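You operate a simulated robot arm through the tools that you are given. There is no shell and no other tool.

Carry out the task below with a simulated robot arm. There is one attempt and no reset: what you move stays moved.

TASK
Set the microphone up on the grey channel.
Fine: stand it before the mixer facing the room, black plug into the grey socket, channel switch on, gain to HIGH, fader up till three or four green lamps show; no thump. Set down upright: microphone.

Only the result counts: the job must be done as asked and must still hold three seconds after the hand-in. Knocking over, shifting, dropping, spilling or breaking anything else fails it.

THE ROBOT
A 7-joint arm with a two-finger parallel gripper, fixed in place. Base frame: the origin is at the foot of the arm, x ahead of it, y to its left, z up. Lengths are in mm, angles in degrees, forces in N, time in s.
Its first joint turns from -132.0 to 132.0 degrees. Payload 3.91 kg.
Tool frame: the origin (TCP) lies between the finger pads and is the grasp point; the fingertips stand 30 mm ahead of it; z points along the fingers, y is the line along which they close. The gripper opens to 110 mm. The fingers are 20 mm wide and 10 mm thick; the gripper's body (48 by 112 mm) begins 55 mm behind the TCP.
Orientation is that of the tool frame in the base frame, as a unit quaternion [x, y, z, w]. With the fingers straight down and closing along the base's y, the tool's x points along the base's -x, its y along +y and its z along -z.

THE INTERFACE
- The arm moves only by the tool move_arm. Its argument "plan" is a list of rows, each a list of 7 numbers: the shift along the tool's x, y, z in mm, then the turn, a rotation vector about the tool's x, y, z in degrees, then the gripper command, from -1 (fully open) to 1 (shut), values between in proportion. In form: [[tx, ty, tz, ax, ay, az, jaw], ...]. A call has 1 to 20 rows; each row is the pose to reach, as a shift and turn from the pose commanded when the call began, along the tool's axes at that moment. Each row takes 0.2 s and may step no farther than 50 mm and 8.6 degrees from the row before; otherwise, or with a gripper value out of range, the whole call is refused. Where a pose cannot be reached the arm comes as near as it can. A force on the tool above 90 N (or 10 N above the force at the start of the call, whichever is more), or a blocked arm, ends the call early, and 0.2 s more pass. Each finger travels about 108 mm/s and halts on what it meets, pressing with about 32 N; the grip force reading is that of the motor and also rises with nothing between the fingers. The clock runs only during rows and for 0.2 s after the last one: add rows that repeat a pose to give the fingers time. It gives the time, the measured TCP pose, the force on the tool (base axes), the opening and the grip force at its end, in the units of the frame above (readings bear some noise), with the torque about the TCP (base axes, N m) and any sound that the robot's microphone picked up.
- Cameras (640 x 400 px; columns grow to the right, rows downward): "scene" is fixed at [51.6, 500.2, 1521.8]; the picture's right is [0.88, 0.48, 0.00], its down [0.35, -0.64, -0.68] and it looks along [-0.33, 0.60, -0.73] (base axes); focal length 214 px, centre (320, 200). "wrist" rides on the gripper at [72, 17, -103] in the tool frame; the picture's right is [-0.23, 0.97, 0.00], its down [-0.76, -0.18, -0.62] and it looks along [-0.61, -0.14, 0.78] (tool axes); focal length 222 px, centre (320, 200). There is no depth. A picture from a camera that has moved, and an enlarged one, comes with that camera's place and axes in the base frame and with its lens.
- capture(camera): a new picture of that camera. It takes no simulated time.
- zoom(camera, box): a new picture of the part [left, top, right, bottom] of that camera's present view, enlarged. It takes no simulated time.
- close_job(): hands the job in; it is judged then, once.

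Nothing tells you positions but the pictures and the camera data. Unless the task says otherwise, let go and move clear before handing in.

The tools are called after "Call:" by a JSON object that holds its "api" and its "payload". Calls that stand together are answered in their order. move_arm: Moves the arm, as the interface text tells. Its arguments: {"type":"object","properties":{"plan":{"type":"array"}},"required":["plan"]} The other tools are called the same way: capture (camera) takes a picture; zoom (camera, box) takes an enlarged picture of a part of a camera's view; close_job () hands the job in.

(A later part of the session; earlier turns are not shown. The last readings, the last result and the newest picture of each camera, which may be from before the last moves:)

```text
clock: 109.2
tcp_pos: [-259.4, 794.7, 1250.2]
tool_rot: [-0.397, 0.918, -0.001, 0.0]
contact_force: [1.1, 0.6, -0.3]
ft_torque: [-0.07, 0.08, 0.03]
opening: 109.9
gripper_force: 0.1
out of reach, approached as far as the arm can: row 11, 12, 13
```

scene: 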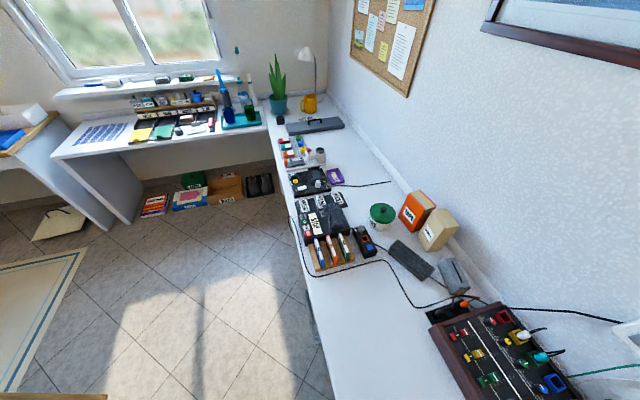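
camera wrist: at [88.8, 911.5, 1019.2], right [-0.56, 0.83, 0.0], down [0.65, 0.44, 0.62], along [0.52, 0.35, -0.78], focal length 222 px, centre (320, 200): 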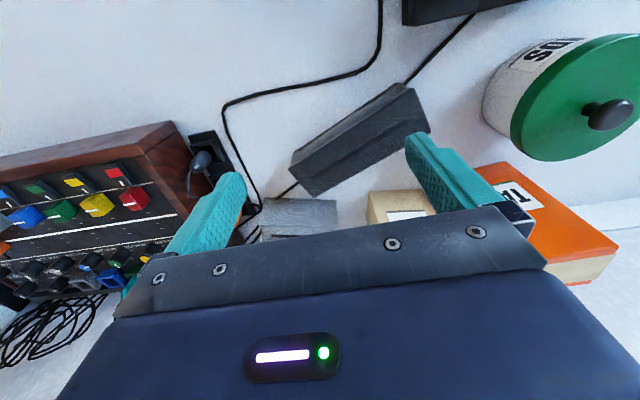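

Call:
{"api": "move_arm", "payload": {"plan": [[21, -16, -4, 0, 0, -8, -1], [43, -32, -8, 0, 0, -16, -1], [64, -48, -12, 0, 0, -24, -1], [86, -63, -16, 0, 0, -32, -1], [107, -79, -20, 0, 0, -40, -1], [129, -95, -24, 0, 0, -48, -1], [150, -111, -28, 0, 0, -56, -1], [172, -127, -32, 0, 0, -64, -1], [193, -143, -36, 0, 0, -72, -1], [215, -159, -40, 0, 0, -80, -1], [236, -175, -44, 0, 0, -88, -1], [258, -190, -48, 0, 0, -96, -1], [279, -206, -50, 0, 0, -104, -1], [279, -206, -50, 0, 0, -112, -1], [279, -206, -50, 0, 0, -120, -1]]}}

Call:
{"api": "capture", "payload": {"camera": "wrist"}}

Call:
{"api": "capture", "payload": {"camera": "scene"}}

```text
clock: 112.4
tcp_pos: [-299.4, 450.8, 1300.2]
tool_rot: [0.994, -0.113, 0.0, 0.0]
contact_force: [-1.3, 0.4, -0.3]
ft_torque: [0.0, 0.0, 0.0]
opening: 110.0
gripper_force: 0.0
out of reach, approached as far as the arm can: row 1, 2, 3
```

```text
taken
camera wrist: at [-234.2, 419.0, 1404.8], right [-0.44, -0.9, 0.0], down [-0.7, 0.34, 0.62], along [-0.56, 0.27, -0.78], focal length 222 px, centre (320, 200)
```

wrist: 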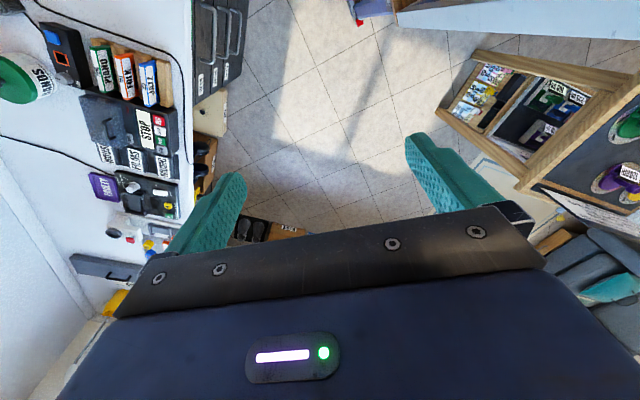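

```text
taken
```

scene: 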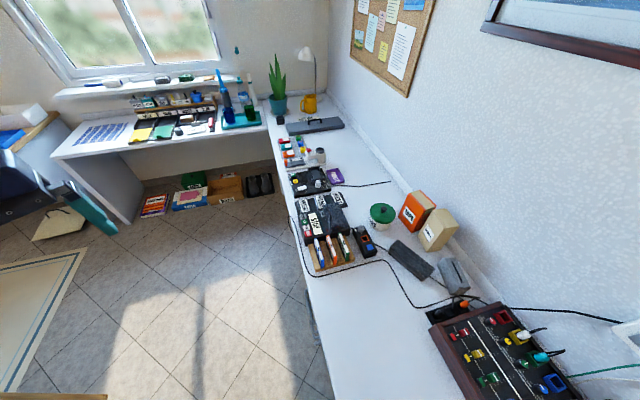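

A wooden display rack with items appears behind-left of the robot. Zooming on it.

Call:
{"api": "zoom", "payload": {"camera": "wrist", "box": [420, 40, 640, 178]}}

Call:
{"api": "zoom", "payload": {"camera": "wrist", "box": [480, 150, 640, 310]}}

Call:
{"api": "zoom", "payload": {"camera": "wrist", "box": [0, 150, 260, 312]}}

```text
2.90 times, centred on (530, 109) of wrist
camera zoom: at [-234.2, 419.0, 1404.8], right [-0.44, -0.9, 0.0], down [-0.7, 0.34, 0.62], along [-0.56, 0.27, -0.78], focal length 644 px, centre (-289, 464)
```

zoom: 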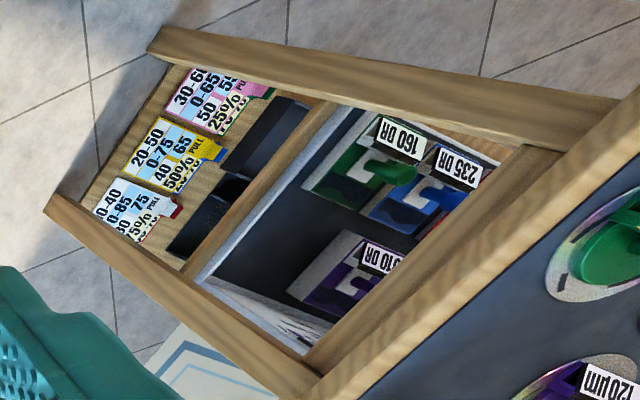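

```text
2.50 times, centred on (560, 230) of wrist
camera zoom: at [-234.2, 419.0, 1404.8], right [-0.44, -0.9, 0.0], down [-0.7, 0.34, 0.62], along [-0.56, 0.27, -0.78], focal length 555 px, centre (-280, 125)
```

zoom: 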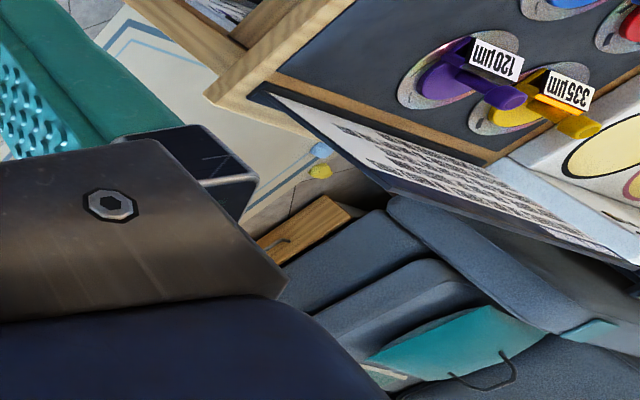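

```text
2.46 times, centred on (130, 231) of wrist
camera zoom: at [-234.2, 419.0, 1404.8], right [-0.44, -0.9, 0.0], down [-0.7, 0.34, 0.62], along [-0.56, 0.27, -0.78], focal length 547 px, centre (788, 124)
```

zoom: 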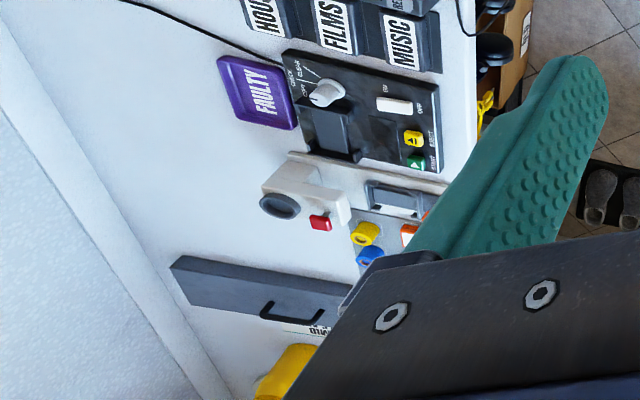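

Not there either. So I must resolve the cables at the rack with high zoom; I'll return to the rack viewpoint.

Call:
{"api": "move_arm", "payload": {"plan": [[13, -13, 3, 0, 0, 8, -1], [27, -27, 7, 0, 0, 16, -1], [40, -40, 10, 0, 0, 24, -1], [53, -53, 13, 0, 0, 32, -1], [67, -67, 17, 0, 0, 40, -1], [80, -80, 20, 0, 0, 48, -1], [93, -93, 23, 0, 0, 56, -1], [107, -107, 27, 0, 0, 64, -1], [120, -120, 30, 0, 0, 72, -1], [133, -133, 33, 0, 0, 80, -1], [147, -147, 37, 0, 0, 88, -1], [160, -160, 40, 0, 0, 96, -1], [173, -173, 43, 0, 0, 104, -1], [187, -187, 47, 0, 0, 112, -1], [200, -200, 50, 0, 0, 120, -1]]}}

```text
clock: 115.6
tcp_pos: [-61.6, 601.9, 1251.6]
tool_rot: [-0.398, 0.918, 0.0, 0.0]
contact_force: [-1.0, -1.0, -0.2]
ft_torque: [0.03, -0.04, -0.02]
opening: 109.8
gripper_force: 0.0
```

Call:
{"api": "move_arm", "payload": {"plan": [[-35, -3, 20, 0, 0, 0, -1], [-73, -6, 42, 0, 0, 0, -1], [-111, -9, 64, 0, 0, 0, -1], [-149, -12, 86, 0, 0, 0, -1], [-187, -15, 110, 0, 0, 0, -1], [-225, -18, 135, 0, 0, 0, -1], [-263, -21, 160, 0, 0, 0, -1], [-301, -24, 185, 0, 0, 0, -1], [-339, -27, 210, 0, 0, 0, -1], [-377, -30, 238, 0, 0, 0, -1], [-415, -33, 266, 0, 0, 0, -1], [-453, -36, 294, 0, 0, 0, -1], [-490, -38, 320, 0, 0, 0, -1]]}}

Call:
{"api": "capture", "payload": {"camera": "wrist"}}

Call:
{"api": "zoom", "payload": {"camera": "wrist", "box": [270, 100, 342, 145]}}

Call:
{"api": "zoom", "payload": {"camera": "wrist", "box": [270, 145, 342, 190]}}

Call:
{"api": "zoom", "payload": {"camera": "wrist", "box": [235, 30, 315, 80]}}

```text
clock: 118.4
tcp_pos: [300.1, 931.7, 934.3]
tool_rot: [-0.399, 0.917, 0.0, 0.001]
contact_force: [0.4, 0.6, 1.7]
ft_torque: [0.02, -0.03, -0.04]
opening: 110.0
gripper_force: 0.1
```

```text
taken
camera wrist: at [238.5, 889.8, 1039.1], right [-0.56, 0.83, 0.0], down [0.65, 0.43, 0.62], along [0.52, 0.35, -0.78], focal length 222 px, centre (320, 200)
```

wrist: 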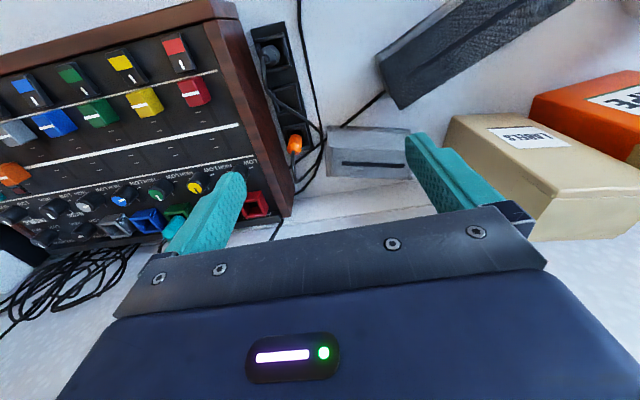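

```text
8.89 times, centred on (306, 122) of wrist
camera zoom: at [238.5, 889.8, 1039.1], right [-0.56, 0.83, 0.0], down [0.65, 0.43, 0.62], along [0.52, 0.35, -0.78], focal length 1974 px, centre (444, 889)
```

zoom: 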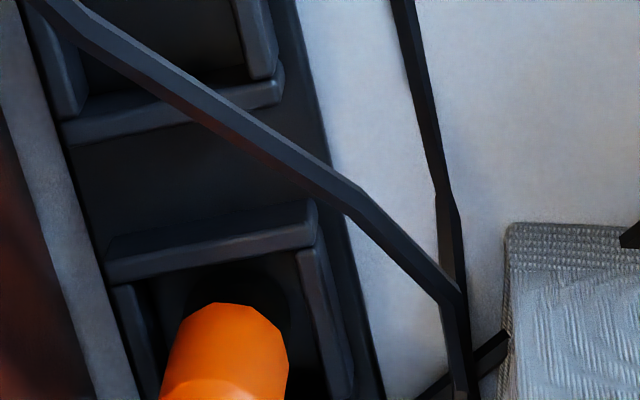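

```text
8.89 times, centred on (306, 168) of wrist
camera zoom: at [238.5, 889.8, 1039.1], right [-0.56, 0.83, 0.0], down [0.65, 0.43, 0.62], along [0.52, 0.35, -0.78], focal length 1974 px, centre (444, 489)
```

zoom: 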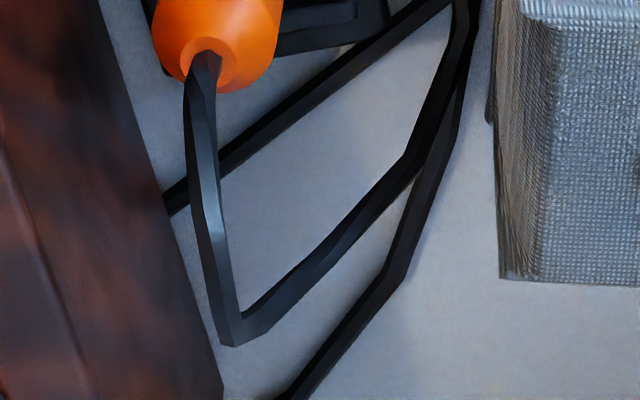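

```text
8.00 times, centred on (275, 55) of wrist
camera zoom: at [238.5, 889.8, 1039.1], right [-0.56, 0.83, 0.0], down [0.65, 0.43, 0.62], along [0.52, 0.35, -0.78], focal length 1777 px, centre (680, 1360)
```

zoom: 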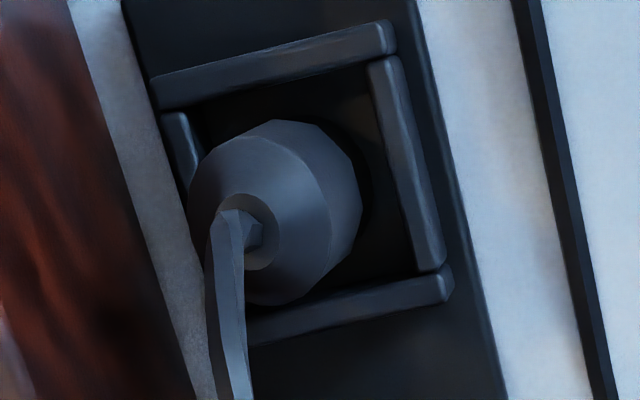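

Call:
{"api": "zoom", "payload": {"camera": "wrist", "box": [308, 126, 332, 141]}}

Call:
{"api": "zoom", "payload": {"camera": "wrist", "box": [308, 138, 332, 153]}}

Call:
{"api": "zoom", "payload": {"camera": "wrist", "box": [300, 150, 332, 170]}}

Call:
{"api": "zoom", "payload": {"camera": "wrist", "box": [272, 170, 328, 205]}}

```text
16.00 times, centred on (320, 134) of wrist
camera zoom: at [238.5, 889.8, 1039.1], right [-0.56, 0.83, 0.0], down [0.65, 0.43, 0.62], along [0.52, 0.35, -0.78], focal length 3554 px, centre (320, 1264)
```

zoom: 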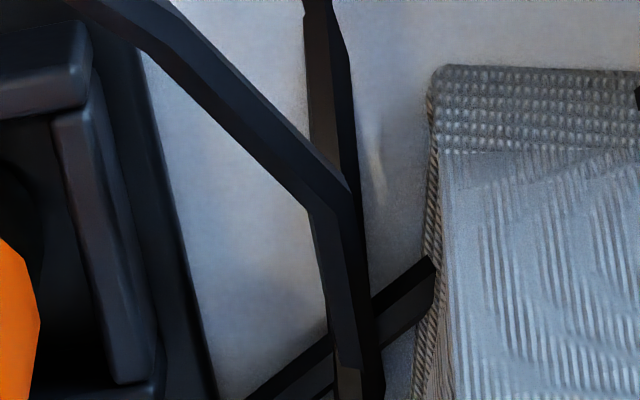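

```text
16.00 times, centred on (320, 146) of wrist
camera zoom: at [238.5, 889.8, 1039.1], right [-0.56, 0.83, 0.0], down [0.65, 0.43, 0.62], along [0.52, 0.35, -0.78], focal length 3554 px, centre (320, 1072)
```

zoom: 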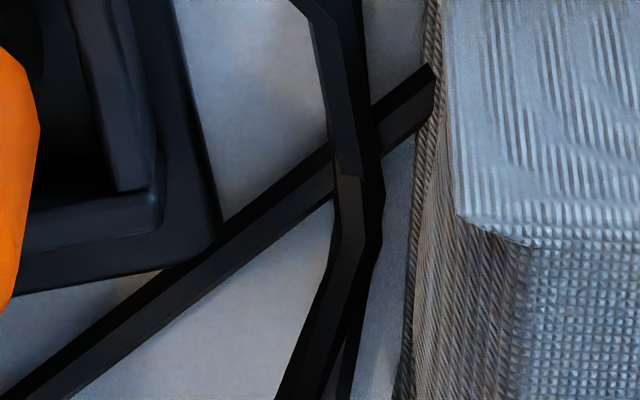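

```text
16.00 times, centred on (316, 160) of wrist
camera zoom: at [238.5, 889.8, 1039.1], right [-0.56, 0.83, 0.0], down [0.65, 0.43, 0.62], along [0.52, 0.35, -0.78], focal length 3554 px, centre (384, 840)
```

zoom: 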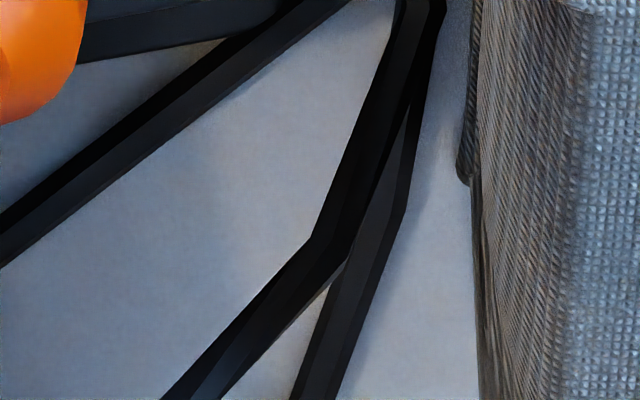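

```text
11.43 times, centred on (300, 188) of wrist
camera zoom: at [238.5, 889.8, 1039.1], right [-0.56, 0.83, 0.0], down [0.65, 0.43, 0.62], along [0.52, 0.35, -0.78], focal length 2538 px, centre (549, 343)
```

zoom: 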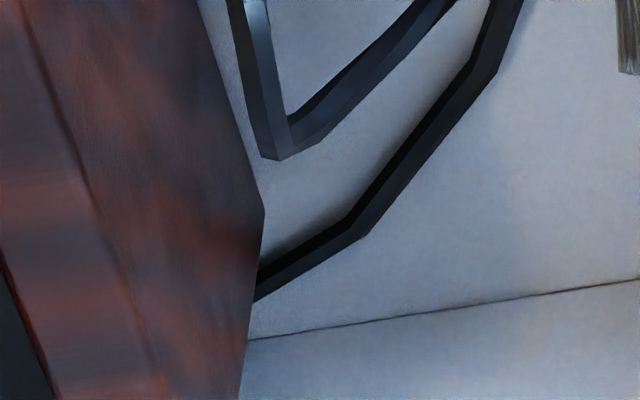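

I need another angle on that crossing. I'll go back to the viewpoint over the mixer facing left and zoom hard.

Call:
{"api": "move_arm", "payload": {"plan": [[0, -10, -20, 0, 0, -8, -1], [0, -20, -40, 0, 0, -16, -1], [0, -30, -55, 0, 0, -24, -1], [0, -40, -60, 0, 0, -32, -1], [0, -50, -65, 0, 0, -40, -1], [0, -60, -65, 0, 0, -48, -1], [0, -70, -65, 0, 0, -56, -1], [0, -80, -65, 0, 0, -64, -1], [0, -90, -65, 0, 0, -72, -1], [0, -100, -65, 0, 0, -80, -1], [-5, -118, -65, 0, 0, -88, -1]]}}

Call:
{"api": "capture", "payload": {"camera": "wrist"}}

Call:
{"api": "zoom", "payload": {"camera": "wrist", "box": [265, 130, 345, 180]}}

Call:
{"api": "zoom", "payload": {"camera": "wrist", "box": [280, 140, 320, 165]}}

Call:
{"api": "zoom", "payload": {"camera": "wrist", "box": [315, 125, 385, 169]}}

```text
clock: 120.8
tcp_pos: [389.9, 856.1, 995.9]
tool_rot: [0.924, -0.382, -0.001, 0.0]
contact_force: [-0.5, 0.5, 0.2]
ft_torque: [0.0, -0.03, 0.04]
opening: 109.8
gripper_force: 0.0
```

```text
taken
camera wrist: at [429.0, 792.9, 1099.9], right [-0.85, -0.53, 0.0], down [-0.41, 0.66, 0.62], along [-0.33, 0.53, -0.78], focal length 222 px, centre (320, 200)
```

wrist: 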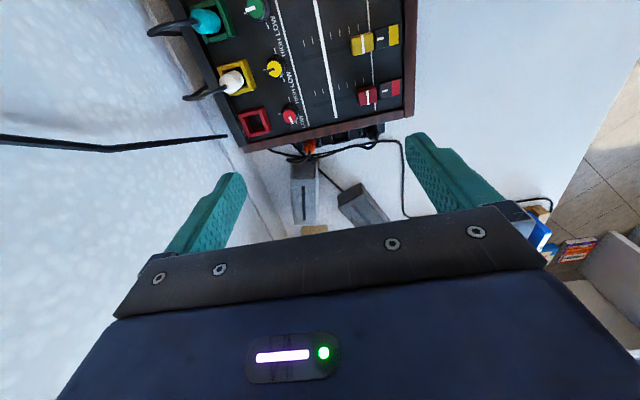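

```text
8.00 times, centred on (305, 155) of wrist
camera zoom: at [429.0, 792.9, 1099.9], right [-0.85, -0.53, 0.0], down [-0.41, 0.66, 0.62], along [-0.33, 0.53, -0.78], focal length 1777 px, centre (440, 560)
```

zoom: 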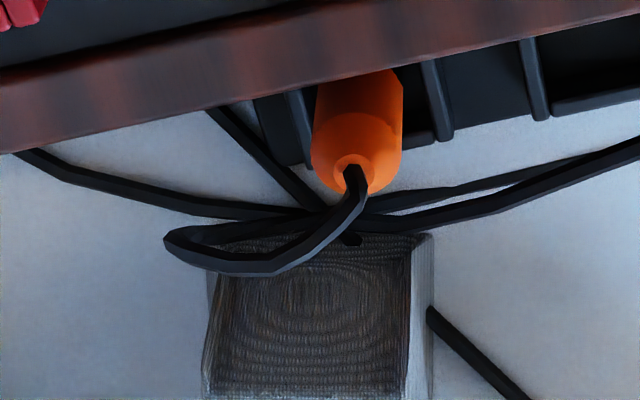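

```text
16.00 times, centred on (300, 152) of wrist
camera zoom: at [429.0, 792.9, 1099.9], right [-0.85, -0.53, 0.0], down [-0.41, 0.66, 0.62], along [-0.33, 0.53, -0.78], focal length 3554 px, centre (640, 960)
```

zoom: 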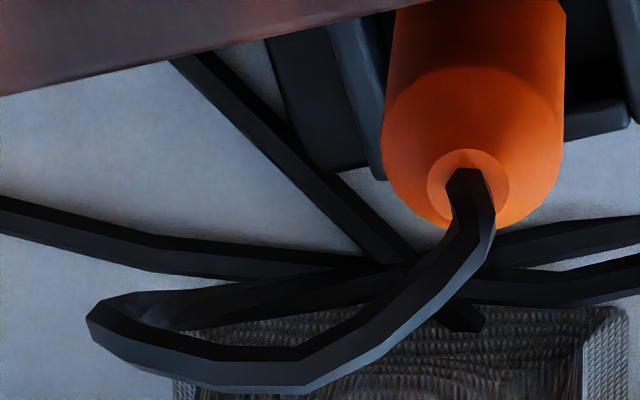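

```text
9.09 times, centred on (350, 147) of wrist
camera zoom: at [429.0, 792.9, 1099.9], right [-0.85, -0.53, 0.0], down [-0.41, 0.66, 0.62], along [-0.33, 0.53, -0.78], focal length 2019 px, centre (47, 682)
```

zoom: 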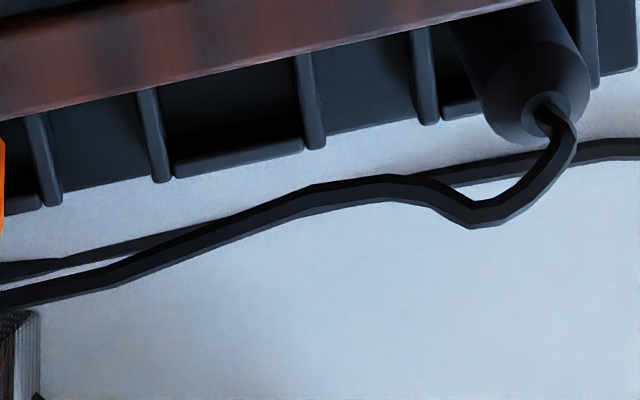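

Call:
{"api": "zoom", "payload": {"camera": "wrist", "box": [270, 150, 350, 235]}}

Call:
{"api": "zoom", "payload": {"camera": "wrist", "box": [325, 170, 405, 220]}}

Call:
{"api": "zoom", "payload": {"camera": "wrist", "box": [140, 0, 260, 75]}}

Call:
{"api": "zoom", "payload": {"camera": "wrist", "box": [170, 75, 290, 150]}}

```text
4.71 times, centred on (310, 192) of wrist
camera zoom: at [429.0, 792.9, 1099.9], right [-0.85, -0.53, 0.0], down [-0.41, 0.66, 0.62], along [-0.33, 0.53, -0.78], focal length 1045 px, centre (367, 235)
```

zoom: 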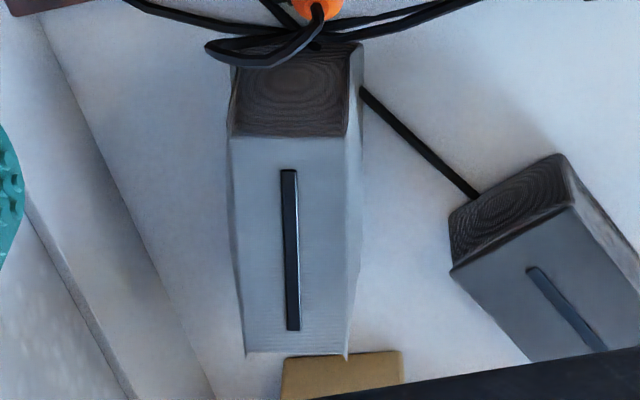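

```text
8.00 times, centred on (365, 195) of wrist
camera zoom: at [429.0, 792.9, 1099.9], right [-0.85, -0.53, 0.0], down [-0.41, 0.66, 0.62], along [-0.33, 0.53, -0.78], focal length 1777 px, centre (-40, 240)
```

zoom: 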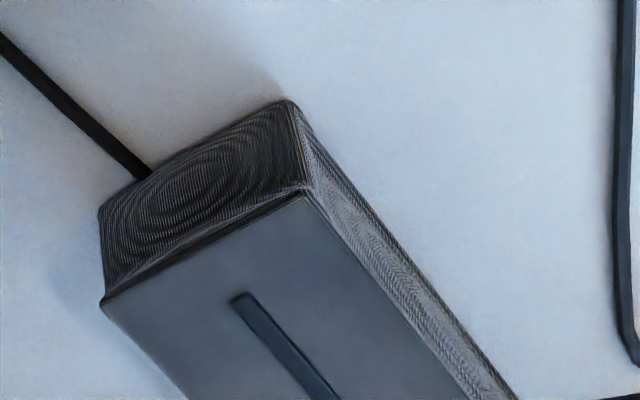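

```text
5.33 times, centred on (200, 38) of wrist
camera zoom: at [429.0, 792.9, 1099.9], right [-0.85, -0.53, 0.0], down [-0.41, 0.66, 0.62], along [-0.33, 0.53, -0.78], focal length 1185 px, centre (960, 1067)
```

zoom: 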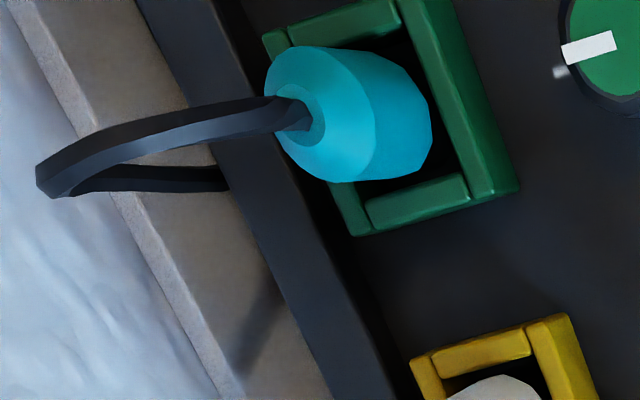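

```text
5.33 times, centred on (230, 112) of wrist
camera zoom: at [429.0, 792.9, 1099.9], right [-0.85, -0.53, 0.0], down [-0.41, 0.66, 0.62], along [-0.33, 0.53, -0.78], focal length 1185 px, centre (800, 667)
```

zoom: 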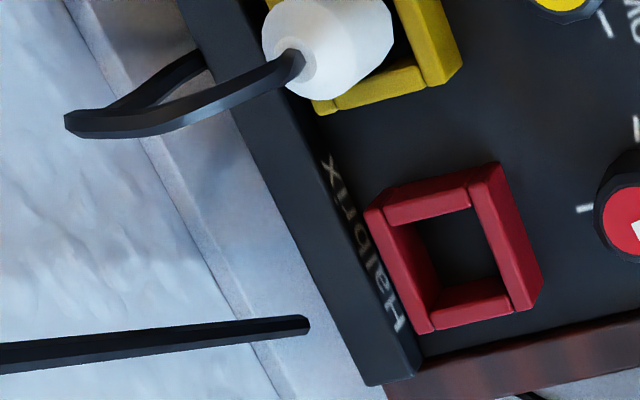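

Let me tilt to look along the wall behind the LABELS and TAPE boxes.

Call:
{"api": "move_arm", "payload": {"plan": [[0, 0, -10, 0, -8, 0, -1], [0, 0, -20, 0, -16, 0, -1], [0, 0, -30, 0, -24, 0, -1], [0, 0, -30, 0, -32, 0, -1]]}}

Call:
{"api": "capture", "payload": {"camera": "wrist"}}

Call:
{"api": "zoom", "payload": {"camera": "wrist", "box": [220, 60, 420, 185]}}

```text
clock: 121.8
tcp_pos: [390.4, 857.8, 1027.0]
tool_rot: [0.888, -0.368, -0.256, -0.105]
contact_force: [-0.5, 0.5, -0.5]
ft_torque: [-0.01, -0.04, -0.03]
opening: 110.1
gripper_force: 0.1
```

```text
taken
camera wrist: at [459.9, 762.5, 1076.0], right [-0.82, -0.55, 0.12], down [-0.1, 0.35, 0.93], along [-0.56, 0.76, -0.34], focal length 222 px, centre (320, 200)
```

wrist: 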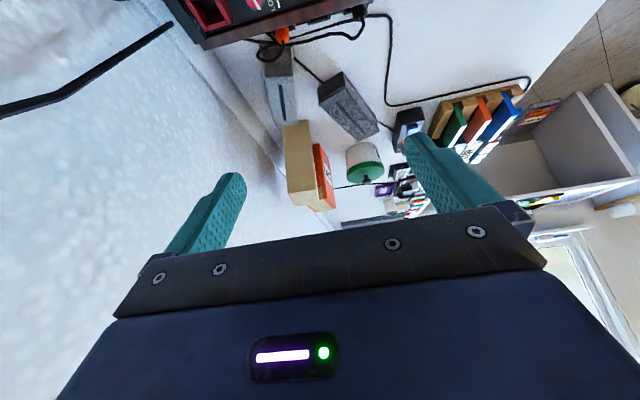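

```text
3.20 times, centred on (320, 122) of wrist
camera zoom: at [459.9, 762.5, 1076.0], right [-0.82, -0.55, 0.12], down [-0.1, 0.35, 0.93], along [-0.56, 0.76, -0.34], focal length 711 px, centre (320, 448)
```

zoom: 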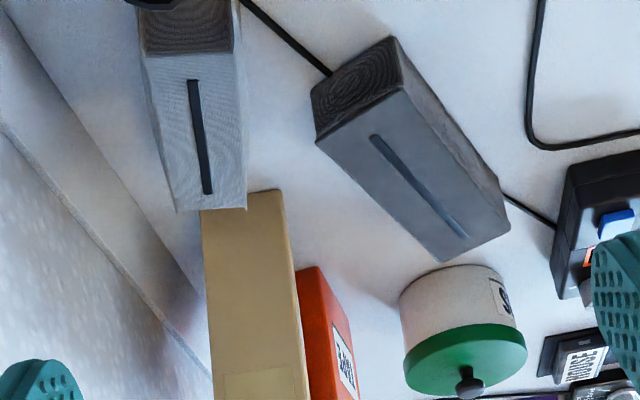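

The "router" on the orange shelf actually has a stem rising upward from its base (image is upside down) plus a push button and green display – that looks like a gooseneck desk microphone! I'll go look at it properly with the camera tilted up.

Call:
{"api": "move_arm", "payload": {"plan": [[0, 0, -20, 0, 8, 0, -1], [0, 0, -40, 0, 16, 0, -1], [0, 0, -60, 0, 24, 0, -1], [0, 0, -80, 0, 32, 0, -1], [0, 0, -80, 0, 32, 0, -1]]}}

```text
clock: 123.0
tcp_pos: [420.7, 825.2, 1093.3]
tool_rot: [0.924, -0.384, 0.002, 0.0]
contact_force: [0.3, 0.4, -0.2]
ft_torque: [0.0, 0.01, -0.03]
opening: 109.9
gripper_force: 0.2
```

Call:
{"api": "move_arm", "payload": {"plan": [[0, 40, -28, 0, 0, 0, -1], [0, 80, -56, 0, 0, 0, -1], [0, 120, -84, 0, 0, 0, -1], [0, 160, -112, 0, 0, 6, -1], [0, 200, -140, 0, 0, 13, -1], [0, 240, -168, 0, 0, 20, -1], [0, 280, -196, 0, 0, 28, -1], [0, 320, -224, 0, 0, 36, -1], [15, 355, -245, 0, 0, 44, -1], [45, 385, -260, 0, 0, 52, -1], [85, 405, -265, 0, 0, 60, -1], [130, 415, -265, 0, 0, 68, -1], [175, 415, -265, 0, 0, 76, -1], [220, 415, -265, 0, 0, 84, -1], [265, 415, -265, 0, 0, 88, -1], [310, 415, -265, 0, 0, 88, -1], [355, 415, -265, 0, 0, 88, -1], [400, 415, -265, 0, 0, 88, -1]]}}

```text
clock: 126.8
tcp_pos: [408.5, 247.5, 1360.4]
tool_rot: [-0.399, 0.917, 0.0, 0.0]
contact_force: [0.0, -0.8, -0.3]
ft_torque: [0.0, -0.02, 0.02]
opening: 110.2
gripper_force: 0.0
```

Call:
{"api": "move_arm", "payload": {"plan": [[0, -12, 0, 0, -8, 0, -1], [0, -25, 0, 0, -16, 0, -1], [0, -37, 0, 0, -24, 0, -1], [0, -50, 0, 0, -32, 0, -1], [0, -62, 0, 0, -40, 0, -1], [0, -75, 0, 0, -48, 0, -1], [0, -87, 0, 0, -56, 0, -1], [0, -100, 0, 0, -64, 0, -1], [0, -100, 0, 0, -70, 0, -1]]}}

Call:
{"api": "capture", "payload": {"camera": "wrist"}}

Call:
{"api": "zoom", "payload": {"camera": "wrist", "box": [220, 40, 420, 165]}}

```text
clock: 128.8
tcp_pos: [482.4, 182.5, 1359.8]
tool_rot: [-0.326, 0.751, 0.229, 0.527]
contact_force: [-0.1, 0.6, 0.8]
ft_torque: [-0.02, -0.01, -0.02]
opening: 109.8
gripper_force: 0.1
```

```text
taken
camera wrist: at [386.0, 104.5, 1327.2], right [-0.66, 0.72, 0.21], down [-0.09, -0.36, 0.93], along [0.75, 0.59, 0.3], focal length 222 px, centre (320, 200)
```

wrist: 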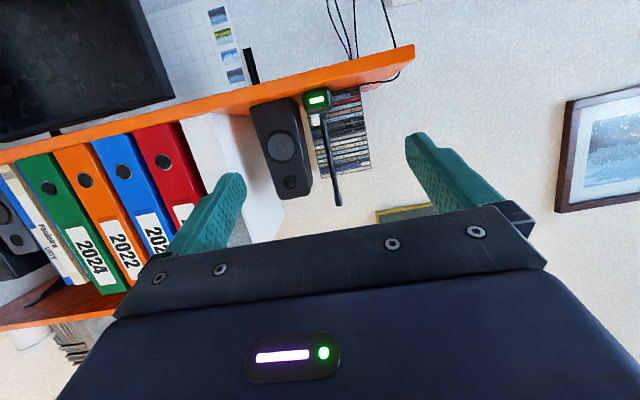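

```text
3.20 times, centred on (320, 102) of wrist
camera zoom: at [386.0, 104.5, 1327.2], right [-0.66, 0.72, 0.21], down [-0.09, -0.36, 0.93], along [0.75, 0.59, 0.3], focal length 711 px, centre (320, 512)
```

zoom: 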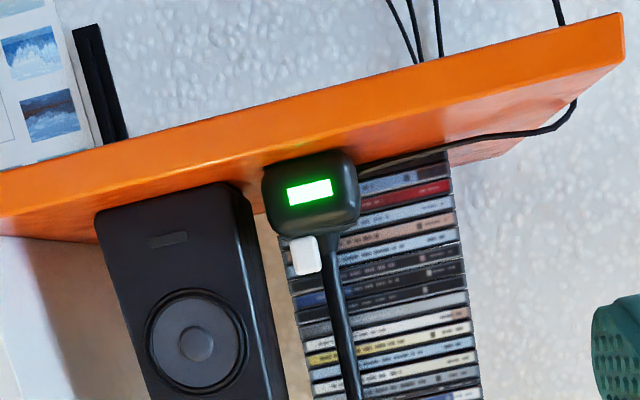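

Call:
{"api": "zoom", "payload": {"camera": "wrist", "box": [290, 80, 370, 130]}}

Call:
{"api": "zoom", "payload": {"camera": "wrist", "box": [300, 120, 380, 210]}}

Call:
{"api": "zoom", "payload": {"camera": "wrist", "box": [320, 0, 480, 100]}}

```text
8.00 times, centred on (330, 105) of wrist
camera zoom: at [386.0, 104.5, 1327.2], right [-0.66, 0.72, 0.21], down [-0.09, -0.36, 0.93], along [0.75, 0.59, 0.3], focal length 1777 px, centre (240, 960)
```

zoom: 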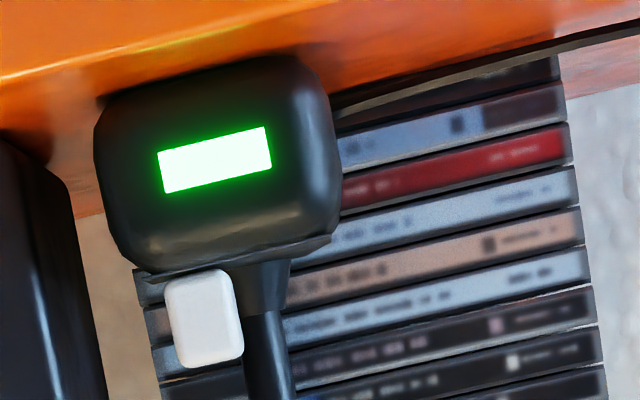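

```text
4.44 times, centred on (340, 165) of wrist
camera zoom: at [386.0, 104.5, 1327.2], right [-0.66, 0.72, 0.21], down [-0.09, -0.36, 0.93], along [0.75, 0.59, 0.3], focal length 987 px, centre (231, 356)
```

zoom: 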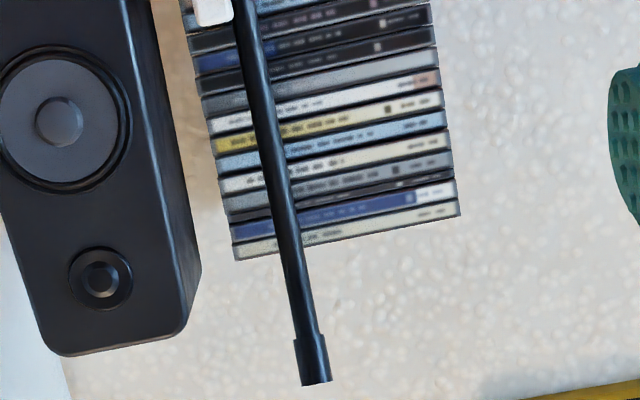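

```text
4.00 times, centred on (400, 50) of wrist
camera zoom: at [386.0, 104.5, 1327.2], right [-0.66, 0.72, 0.21], down [-0.09, -0.36, 0.93], along [0.75, 0.59, 0.3], focal length 888 px, centre (0, 800)
```

zoom: 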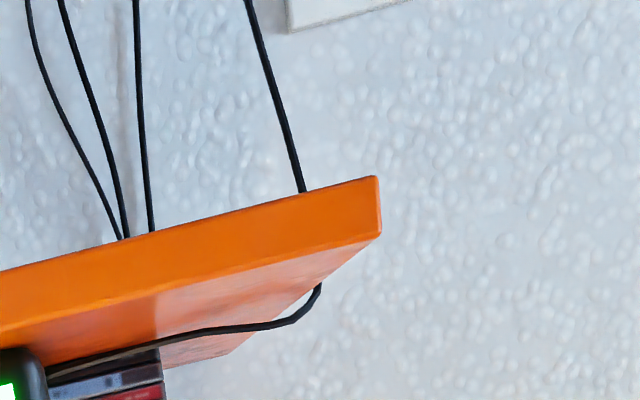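

It has a cone boot, a stem with a thicker tip, a push button and a lit front: a gooseneck microphone, with cable dropping to the coil behind the mixer. I'll take a second viewpoint to triangulate it.

Call:
{"api": "move_arm", "payload": {"plan": [[0, 40, 0, 0, 0, 0, -1], [0, 80, 0, 0, 0, 0, -1], [0, 120, 0, 0, 0, 0, -1], [0, 160, 0, 0, 0, 0, -1], [0, 160, 0, 0, 0, 0, -1]]}}

Call:
{"api": "capture", "payload": {"camera": "wrist"}}

```text
clock: 130.0
tcp_pos: [364.8, 290.6, 1359.2]
tool_rot: [-0.327, 0.751, 0.229, 0.526]
contact_force: [0.4, -0.2, 0.5]
ft_torque: [0.02, -0.01, 0.01]
opening: 110.1
gripper_force: 0.0
```

```text
taken
camera wrist: at [268.7, 213.3, 1326.4], right [-0.66, 0.72, 0.21], down [-0.09, -0.36, 0.93], along [0.75, 0.59, 0.3], focal length 222 px, centre (320, 200)
```

wrist: 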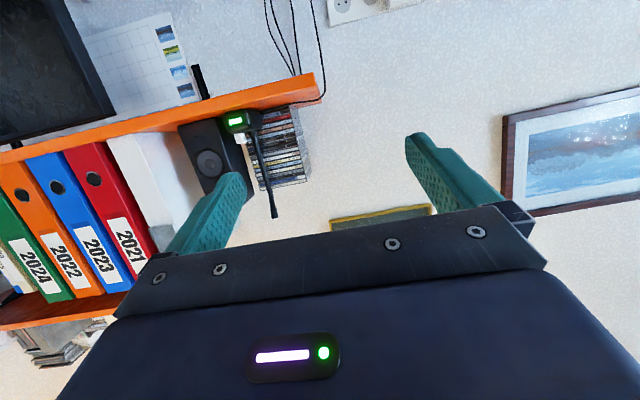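

Call:
{"api": "zoom", "payload": {"camera": "wrist", "box": [200, 90, 280, 140]}}

Call:
{"api": "zoom", "payload": {"camera": "wrist", "box": [220, 100, 340, 225]}}

```text
8.00 times, centred on (240, 115) of wrist
camera zoom: at [268.7, 213.3, 1326.4], right [-0.66, 0.72, 0.21], down [-0.09, -0.36, 0.93], along [0.75, 0.59, 0.3], focal length 1777 px, centre (960, 880)
```

zoom: 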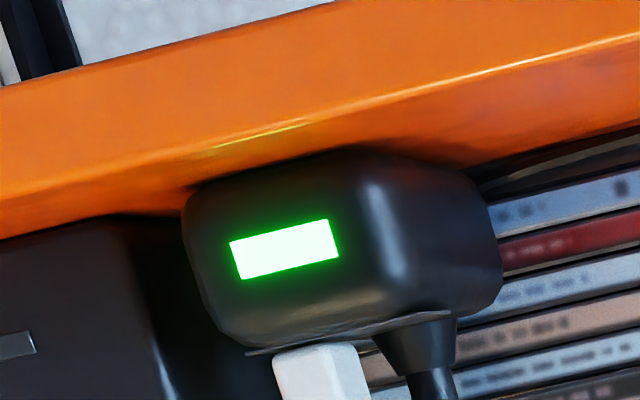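

```text
3.20 times, centred on (280, 162) of wrist
camera zoom: at [268.7, 213.3, 1326.4], right [-0.66, 0.72, 0.21], down [-0.09, -0.36, 0.93], along [0.75, 0.59, 0.3], focal length 711 px, centre (448, 320)
```

zoom: 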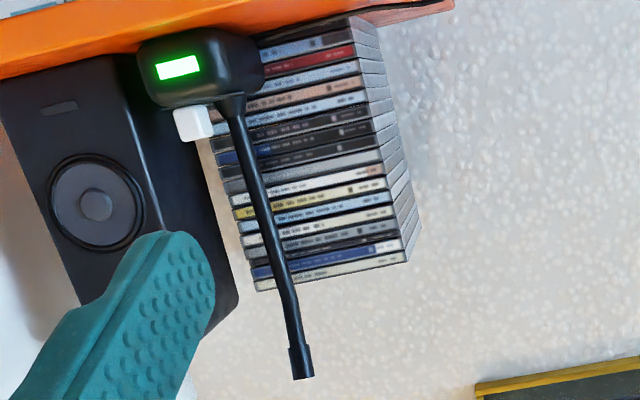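

This is clearly a gooseneck microphone: base about 55×70×42 mm at N≈775–846 on the shelf, stem rising to z≈1507. Now I'll untilt and measure the mixer and plugs precisely.

Call:
{"api": "move_arm", "payload": {"plan": [[0, 0, 0, 0, 8, 0, -1], [0, 0, 0, 0, 16, 0, -1], [0, 0, 0, 0, 24, 0, -1], [0, 0, 0, 0, 32, 0, -1], [0, 0, 0, 0, 40, 0, -1], [0, 0, 0, 0, 48, 0, -1], [0, 0, 0, 0, 56, 0, -1], [0, 0, 0, 0, 64, 0, -1], [0, 0, 0, 0, 70, 0, -1], [0, 0, 0, 0, 70, 0, -1]]}}

Call:
{"api": "move_arm", "payload": {"plan": [[-10, 30, 25, 0, 0, 0, -1], [-25, 60, 55, 0, 0, 0, -1], [-50, 90, 85, 0, 0, 0, -1], [-75, 120, 115, 0, 0, 0, -1], [-100, 145, 145, 0, 0, 0, -1], [-130, 165, 175, 0, 0, 0, -1], [-160, 180, 210, 0, 0, 0, -1], [-190, 195, 245, 0, 0, 0, -1], [-220, 205, 280, 0, 0, 0, -1], [-220, 205, 280, 0, 0, 0, -1]]}}

Call:
{"api": "capture", "payload": {"camera": "wrist"}}

```text
clock: 132.2
tcp_pos: [365.0, 292.1, 1358.5]
tool_rot: [-0.398, 0.917, 0.0, -0.001]
contact_force: [0.4, 0.0, 0.4]
ft_torque: [-0.01, -0.03, 0.01]
opening: 110.0
gripper_force: 0.0
```

```text
clock: 134.4
tcp_pos: [366.0, 589.8, 1082.2]
tool_rot: [-0.398, 0.917, 0.0, 0.0]
contact_force: [1.0, -0.5, 0.1]
ft_torque: [-0.01, -0.01, 0.02]
opening: 109.8
gripper_force: 0.0
```

```text
taken
camera wrist: at [304.2, 547.5, 1185.7], right [-0.56, 0.83, 0.0], down [0.65, 0.44, 0.62], along [0.52, 0.35, -0.78], focal length 222 px, centre (320, 200)
```

wrist: 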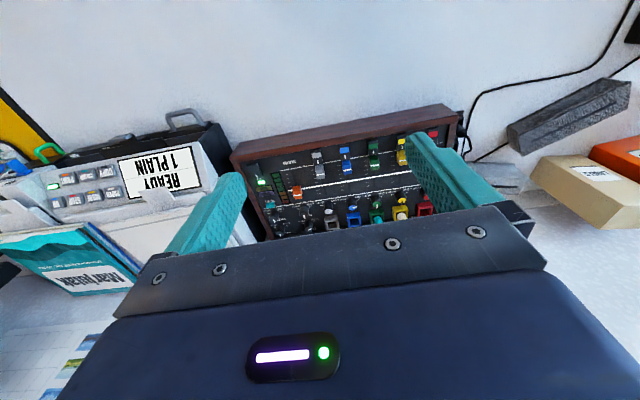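

Call:
{"api": "zoom", "payload": {"camera": "wrist", "box": [240, 140, 340, 202]}}

Call:
{"api": "zoom", "payload": {"camera": "wrist", "box": [290, 185, 370, 235]}}

Call:
{"api": "zoom", "payload": {"camera": "wrist", "box": [230, 100, 470, 250]}}

```text
6.40 times, centred on (290, 171) of wrist
camera zoom: at [304.2, 547.5, 1185.7], right [-0.56, 0.83, 0.0], down [0.65, 0.44, 0.62], along [0.52, 0.35, -0.78], focal length 1422 px, centre (512, 386)
```

zoom: 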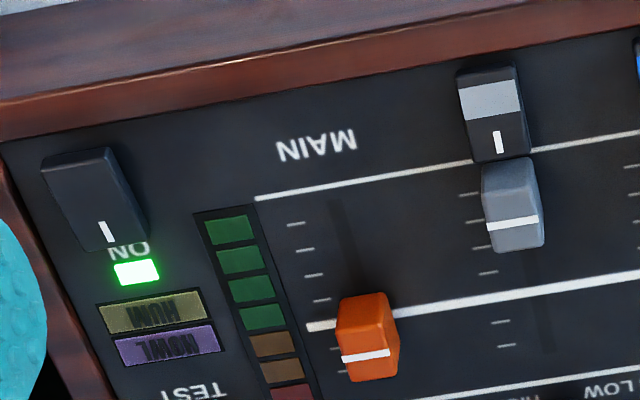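

```text
8.00 times, centred on (330, 210) of wrist
camera zoom: at [304.2, 547.5, 1185.7], right [-0.56, 0.83, 0.0], down [0.65, 0.44, 0.62], along [0.52, 0.35, -0.78], focal length 1777 px, centre (240, 120)
```

zoom: 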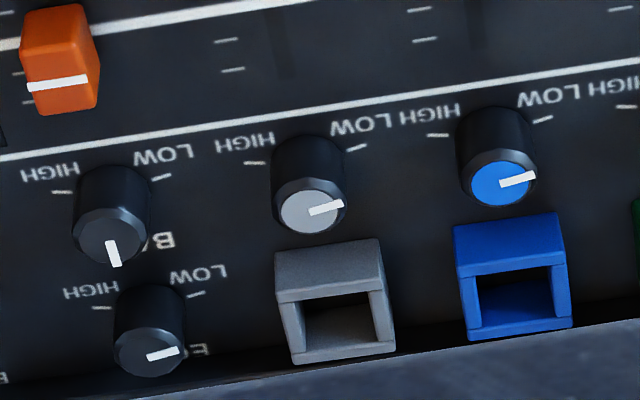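

```text
2.67 times, centred on (350, 175) of wrist
camera zoom: at [304.2, 547.5, 1185.7], right [-0.56, 0.83, 0.0], down [0.65, 0.44, 0.62], along [0.52, 0.35, -0.78], focal length 592 px, centre (240, 267)
```

zoom: 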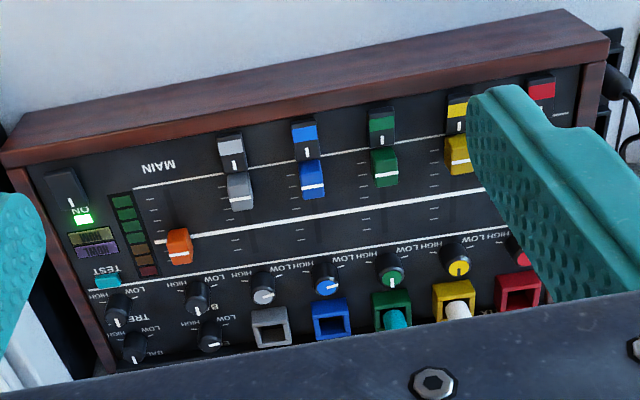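

The panel layout is clear: the grey gain knob points to LOW (left), HIGH is on the right; fader at its bottom (room side). I'll zoom on the switch and fader for exact states.

Call:
{"api": "zoom", "payload": {"camera": "wrist", "box": [305, 145, 345, 170]}}

Call:
{"api": "zoom", "payload": {"camera": "wrist", "box": [240, 155, 288, 185]}}

Call:
{"api": "zoom", "payload": {"camera": "wrist", "box": [300, 160, 348, 190]}}

Call:
{"api": "zoom", "payload": {"camera": "wrist", "box": [340, 135, 396, 170]}}

```text
16.00 times, centred on (325, 158) of wrist
camera zoom: at [304.2, 547.5, 1185.7], right [-0.56, 0.83, 0.0], down [0.65, 0.44, 0.62], along [0.52, 0.35, -0.78], focal length 3554 px, centre (240, 880)
```

zoom: 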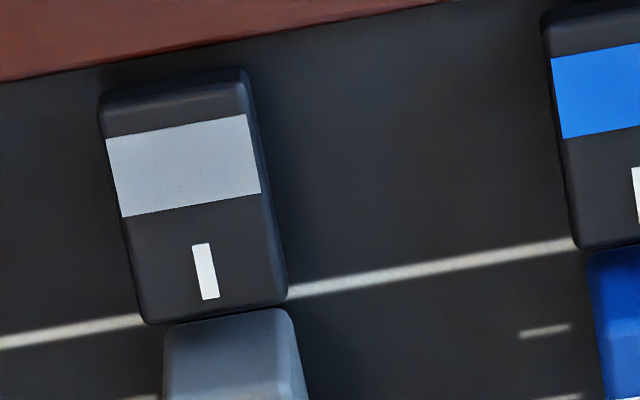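

```text
13.33 times, centred on (264, 170) of wrist
camera zoom: at [304.2, 547.5, 1185.7], right [-0.56, 0.83, 0.0], down [0.65, 0.44, 0.62], along [0.52, 0.35, -0.78], focal length 2962 px, centre (1067, 600)
```

zoom: 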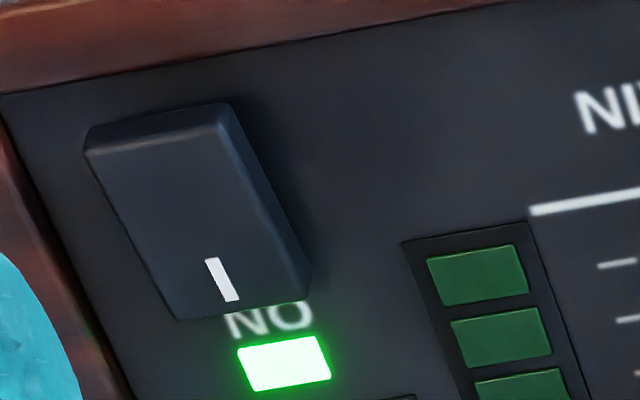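

```text
13.33 times, centred on (324, 175) of wrist
camera zoom: at [304.2, 547.5, 1185.7], right [-0.56, 0.83, 0.0], down [0.65, 0.44, 0.62], along [0.52, 0.35, -0.78], focal length 2962 px, centre (267, 533)
```

zoom: 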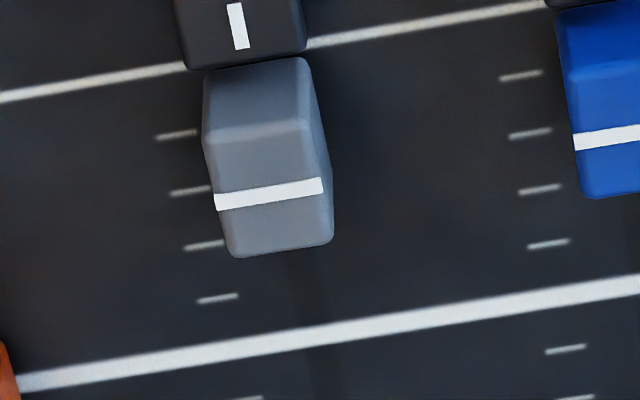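

```text
11.43 times, centred on (368, 152) of wrist
camera zoom: at [304.2, 547.5, 1185.7], right [-0.56, 0.83, 0.0], down [0.65, 0.44, 0.62], along [0.52, 0.35, -0.78], focal length 2538 px, centre (-229, 743)
```

zoom: 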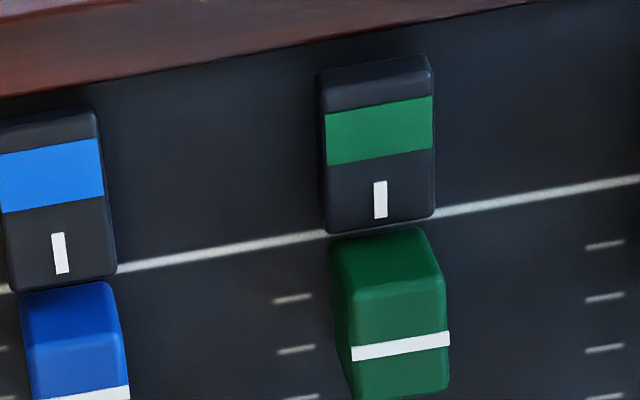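

Rocker "I" end is the wall-side half; grey channel looks off (flat/raised I end) versus main on. I'll take a second viewpoint for triangulation.

Call:
{"api": "move_arm", "payload": {"plan": [[0, 45, 0, 0, 0, 0, -1], [0, 90, 0, 0, 0, 0, -1], [0, 135, 0, 0, 0, 0, -1], [0, 180, 0, 0, 0, 0, -1], [0, 180, 0, 0, 0, 0, -1]]}}

Call:
{"api": "capture", "payload": {"camera": "wrist"}}

```text
clock: 135.6
tcp_pos: [233.8, 714.6, 1080.4]
tool_rot: [-0.399, 0.917, 0.0, 0.0]
contact_force: [0.1, 0.3, 0.9]
ft_torque: [-0.02, 0.02, 0.0]
opening: 110.0
gripper_force: 0.1
```

```text
taken
camera wrist: at [172.1, 673.5, 1183.8], right [-0.56, 0.83, 0.0], down [0.65, 0.44, 0.62], along [0.52, 0.35, -0.78], focal length 222 px, centre (320, 200)
```

wrist: 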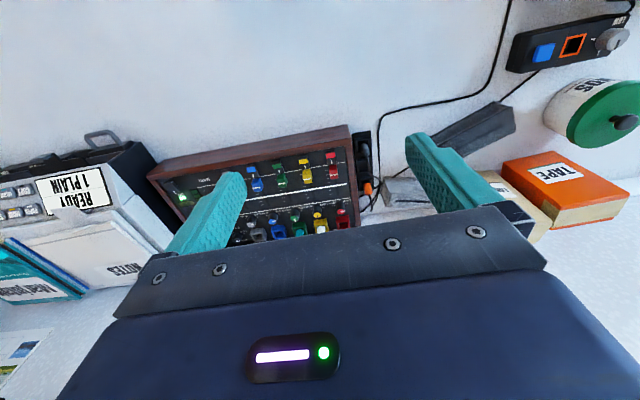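

Call:
{"api": "zoom", "payload": {"camera": "wrist", "box": [230, 200, 310, 250]}}

Call:
{"api": "zoom", "payload": {"camera": "wrist", "box": [335, 125, 399, 165]}}

Call:
{"api": "zoom", "payload": {"camera": "wrist", "box": [340, 155, 404, 195]}}

Call:
{"api": "zoom", "payload": {"camera": "wrist", "box": [145, 120, 385, 270]}}

```text
8.00 times, centred on (270, 225) of wrist
camera zoom: at [172.1, 673.5, 1183.8], right [-0.56, 0.83, 0.0], down [0.65, 0.44, 0.62], along [0.52, 0.35, -0.78], focal length 1777 px, centre (720, 0)
```

zoom: 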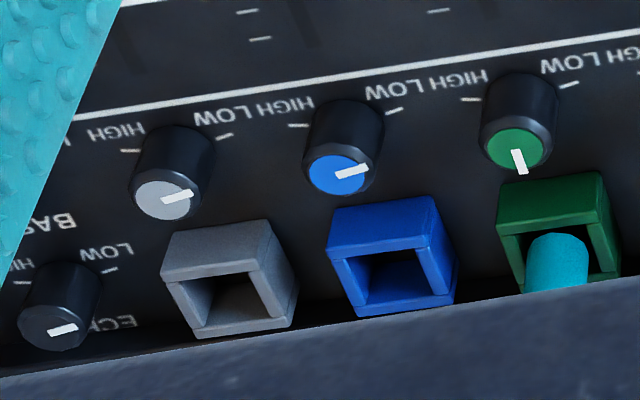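

```text
10.00 times, centred on (367, 145) of wrist
camera zoom: at [172.1, 673.5, 1183.8], right [-0.56, 0.83, 0.0], down [0.65, 0.44, 0.62], along [0.52, 0.35, -0.78], focal length 2221 px, centre (-150, 750)
```

zoom: 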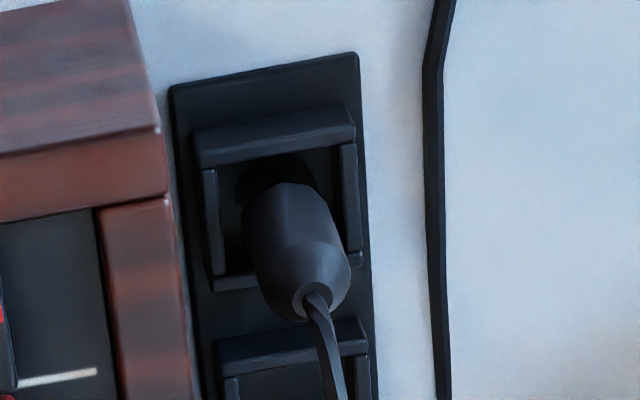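

```text
10.00 times, centred on (372, 175) of wrist
camera zoom: at [172.1, 673.5, 1183.8], right [-0.56, 0.83, 0.0], down [0.65, 0.44, 0.62], along [0.52, 0.35, -0.78], focal length 2221 px, centre (-200, 450)
```

zoom: 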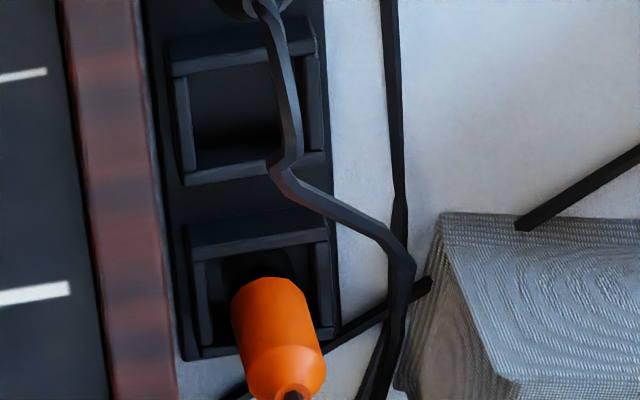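

```text
2.67 times, centred on (265, 195) of wrist
camera zoom: at [172.1, 673.5, 1183.8], right [-0.56, 0.83, 0.0], down [0.65, 0.44, 0.62], along [0.52, 0.35, -0.78], focal length 592 px, centre (467, 213)
```

zoom: 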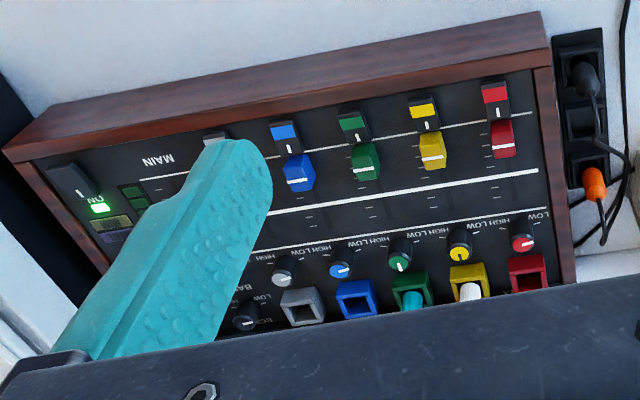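

I've triangulated the grey socket opening at N≈974, U≈−94, z≈818. Another viewpoint to the right for the switch, fader and knob.

Call:
{"api": "move_arm", "payload": {"plan": [[0, -45, 0, 0, 0, 0, -1], [0, -90, 0, 0, 0, 0, -1], [0, -135, 0, 0, 0, 0, -1], [0, -180, 0, 0, 0, 0, -1], [0, -225, 0, 0, 0, 0, -1], [0, -260, 0, 0, 0, 0, -1], [0, -260, 0, 0, 0, 0, -1]]}}

Call:
{"api": "capture", "payload": {"camera": "wrist"}}

Call:
{"api": "zoom", "payload": {"camera": "wrist", "box": [350, 135, 406, 170]}}

Call:
{"api": "zoom", "payload": {"camera": "wrist", "box": [345, 170, 425, 220]}}

```text
clock: 137.2
tcp_pos: [423.3, 537.5, 1079.1]
tool_rot: [-0.399, 0.917, 0.0, 0.0]
contact_force: [0.6, -0.5, -0.9]
ft_torque: [0.02, 0.03, -0.02]
opening: 109.9
gripper_force: 0.0
```

```text
taken
camera wrist: at [362.1, 496.2, 1183.0], right [-0.56, 0.83, 0.0], down [0.65, 0.44, 0.62], along [0.52, 0.35, -0.78], focal length 222 px, centre (320, 200)
```

wrist: 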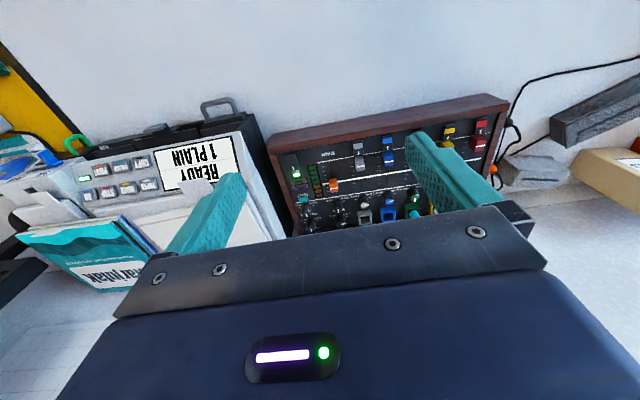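

```text
11.43 times, centred on (378, 152) of wrist
camera zoom: at [362.1, 496.2, 1183.0], right [-0.56, 0.83, 0.0], down [0.65, 0.44, 0.62], along [0.52, 0.35, -0.78], focal length 2538 px, centre (-343, 743)
```

zoom: 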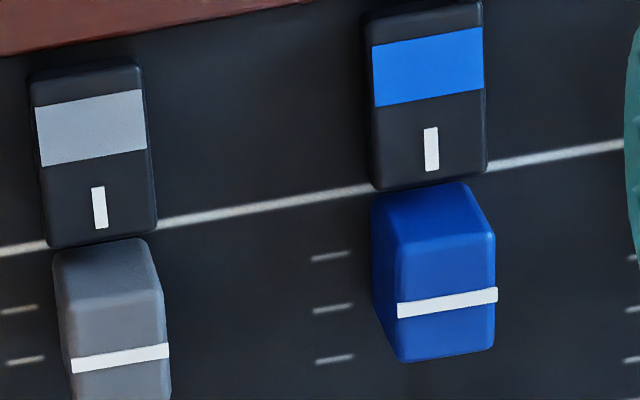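

```text
8.00 times, centred on (385, 195) of wrist
camera zoom: at [362.1, 496.2, 1183.0], right [-0.56, 0.83, 0.0], down [0.65, 0.44, 0.62], along [0.52, 0.35, -0.78], focal length 1777 px, centre (-200, 240)
```

zoom: 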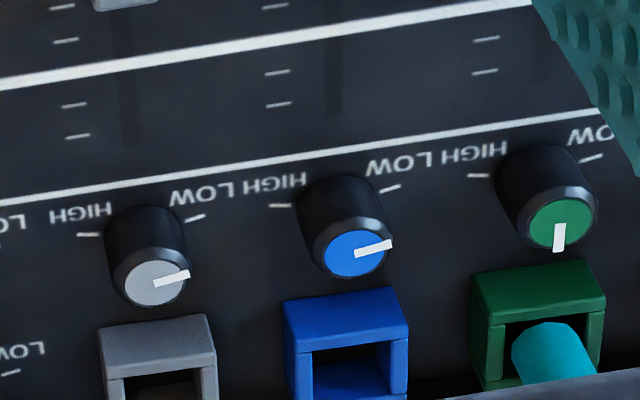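

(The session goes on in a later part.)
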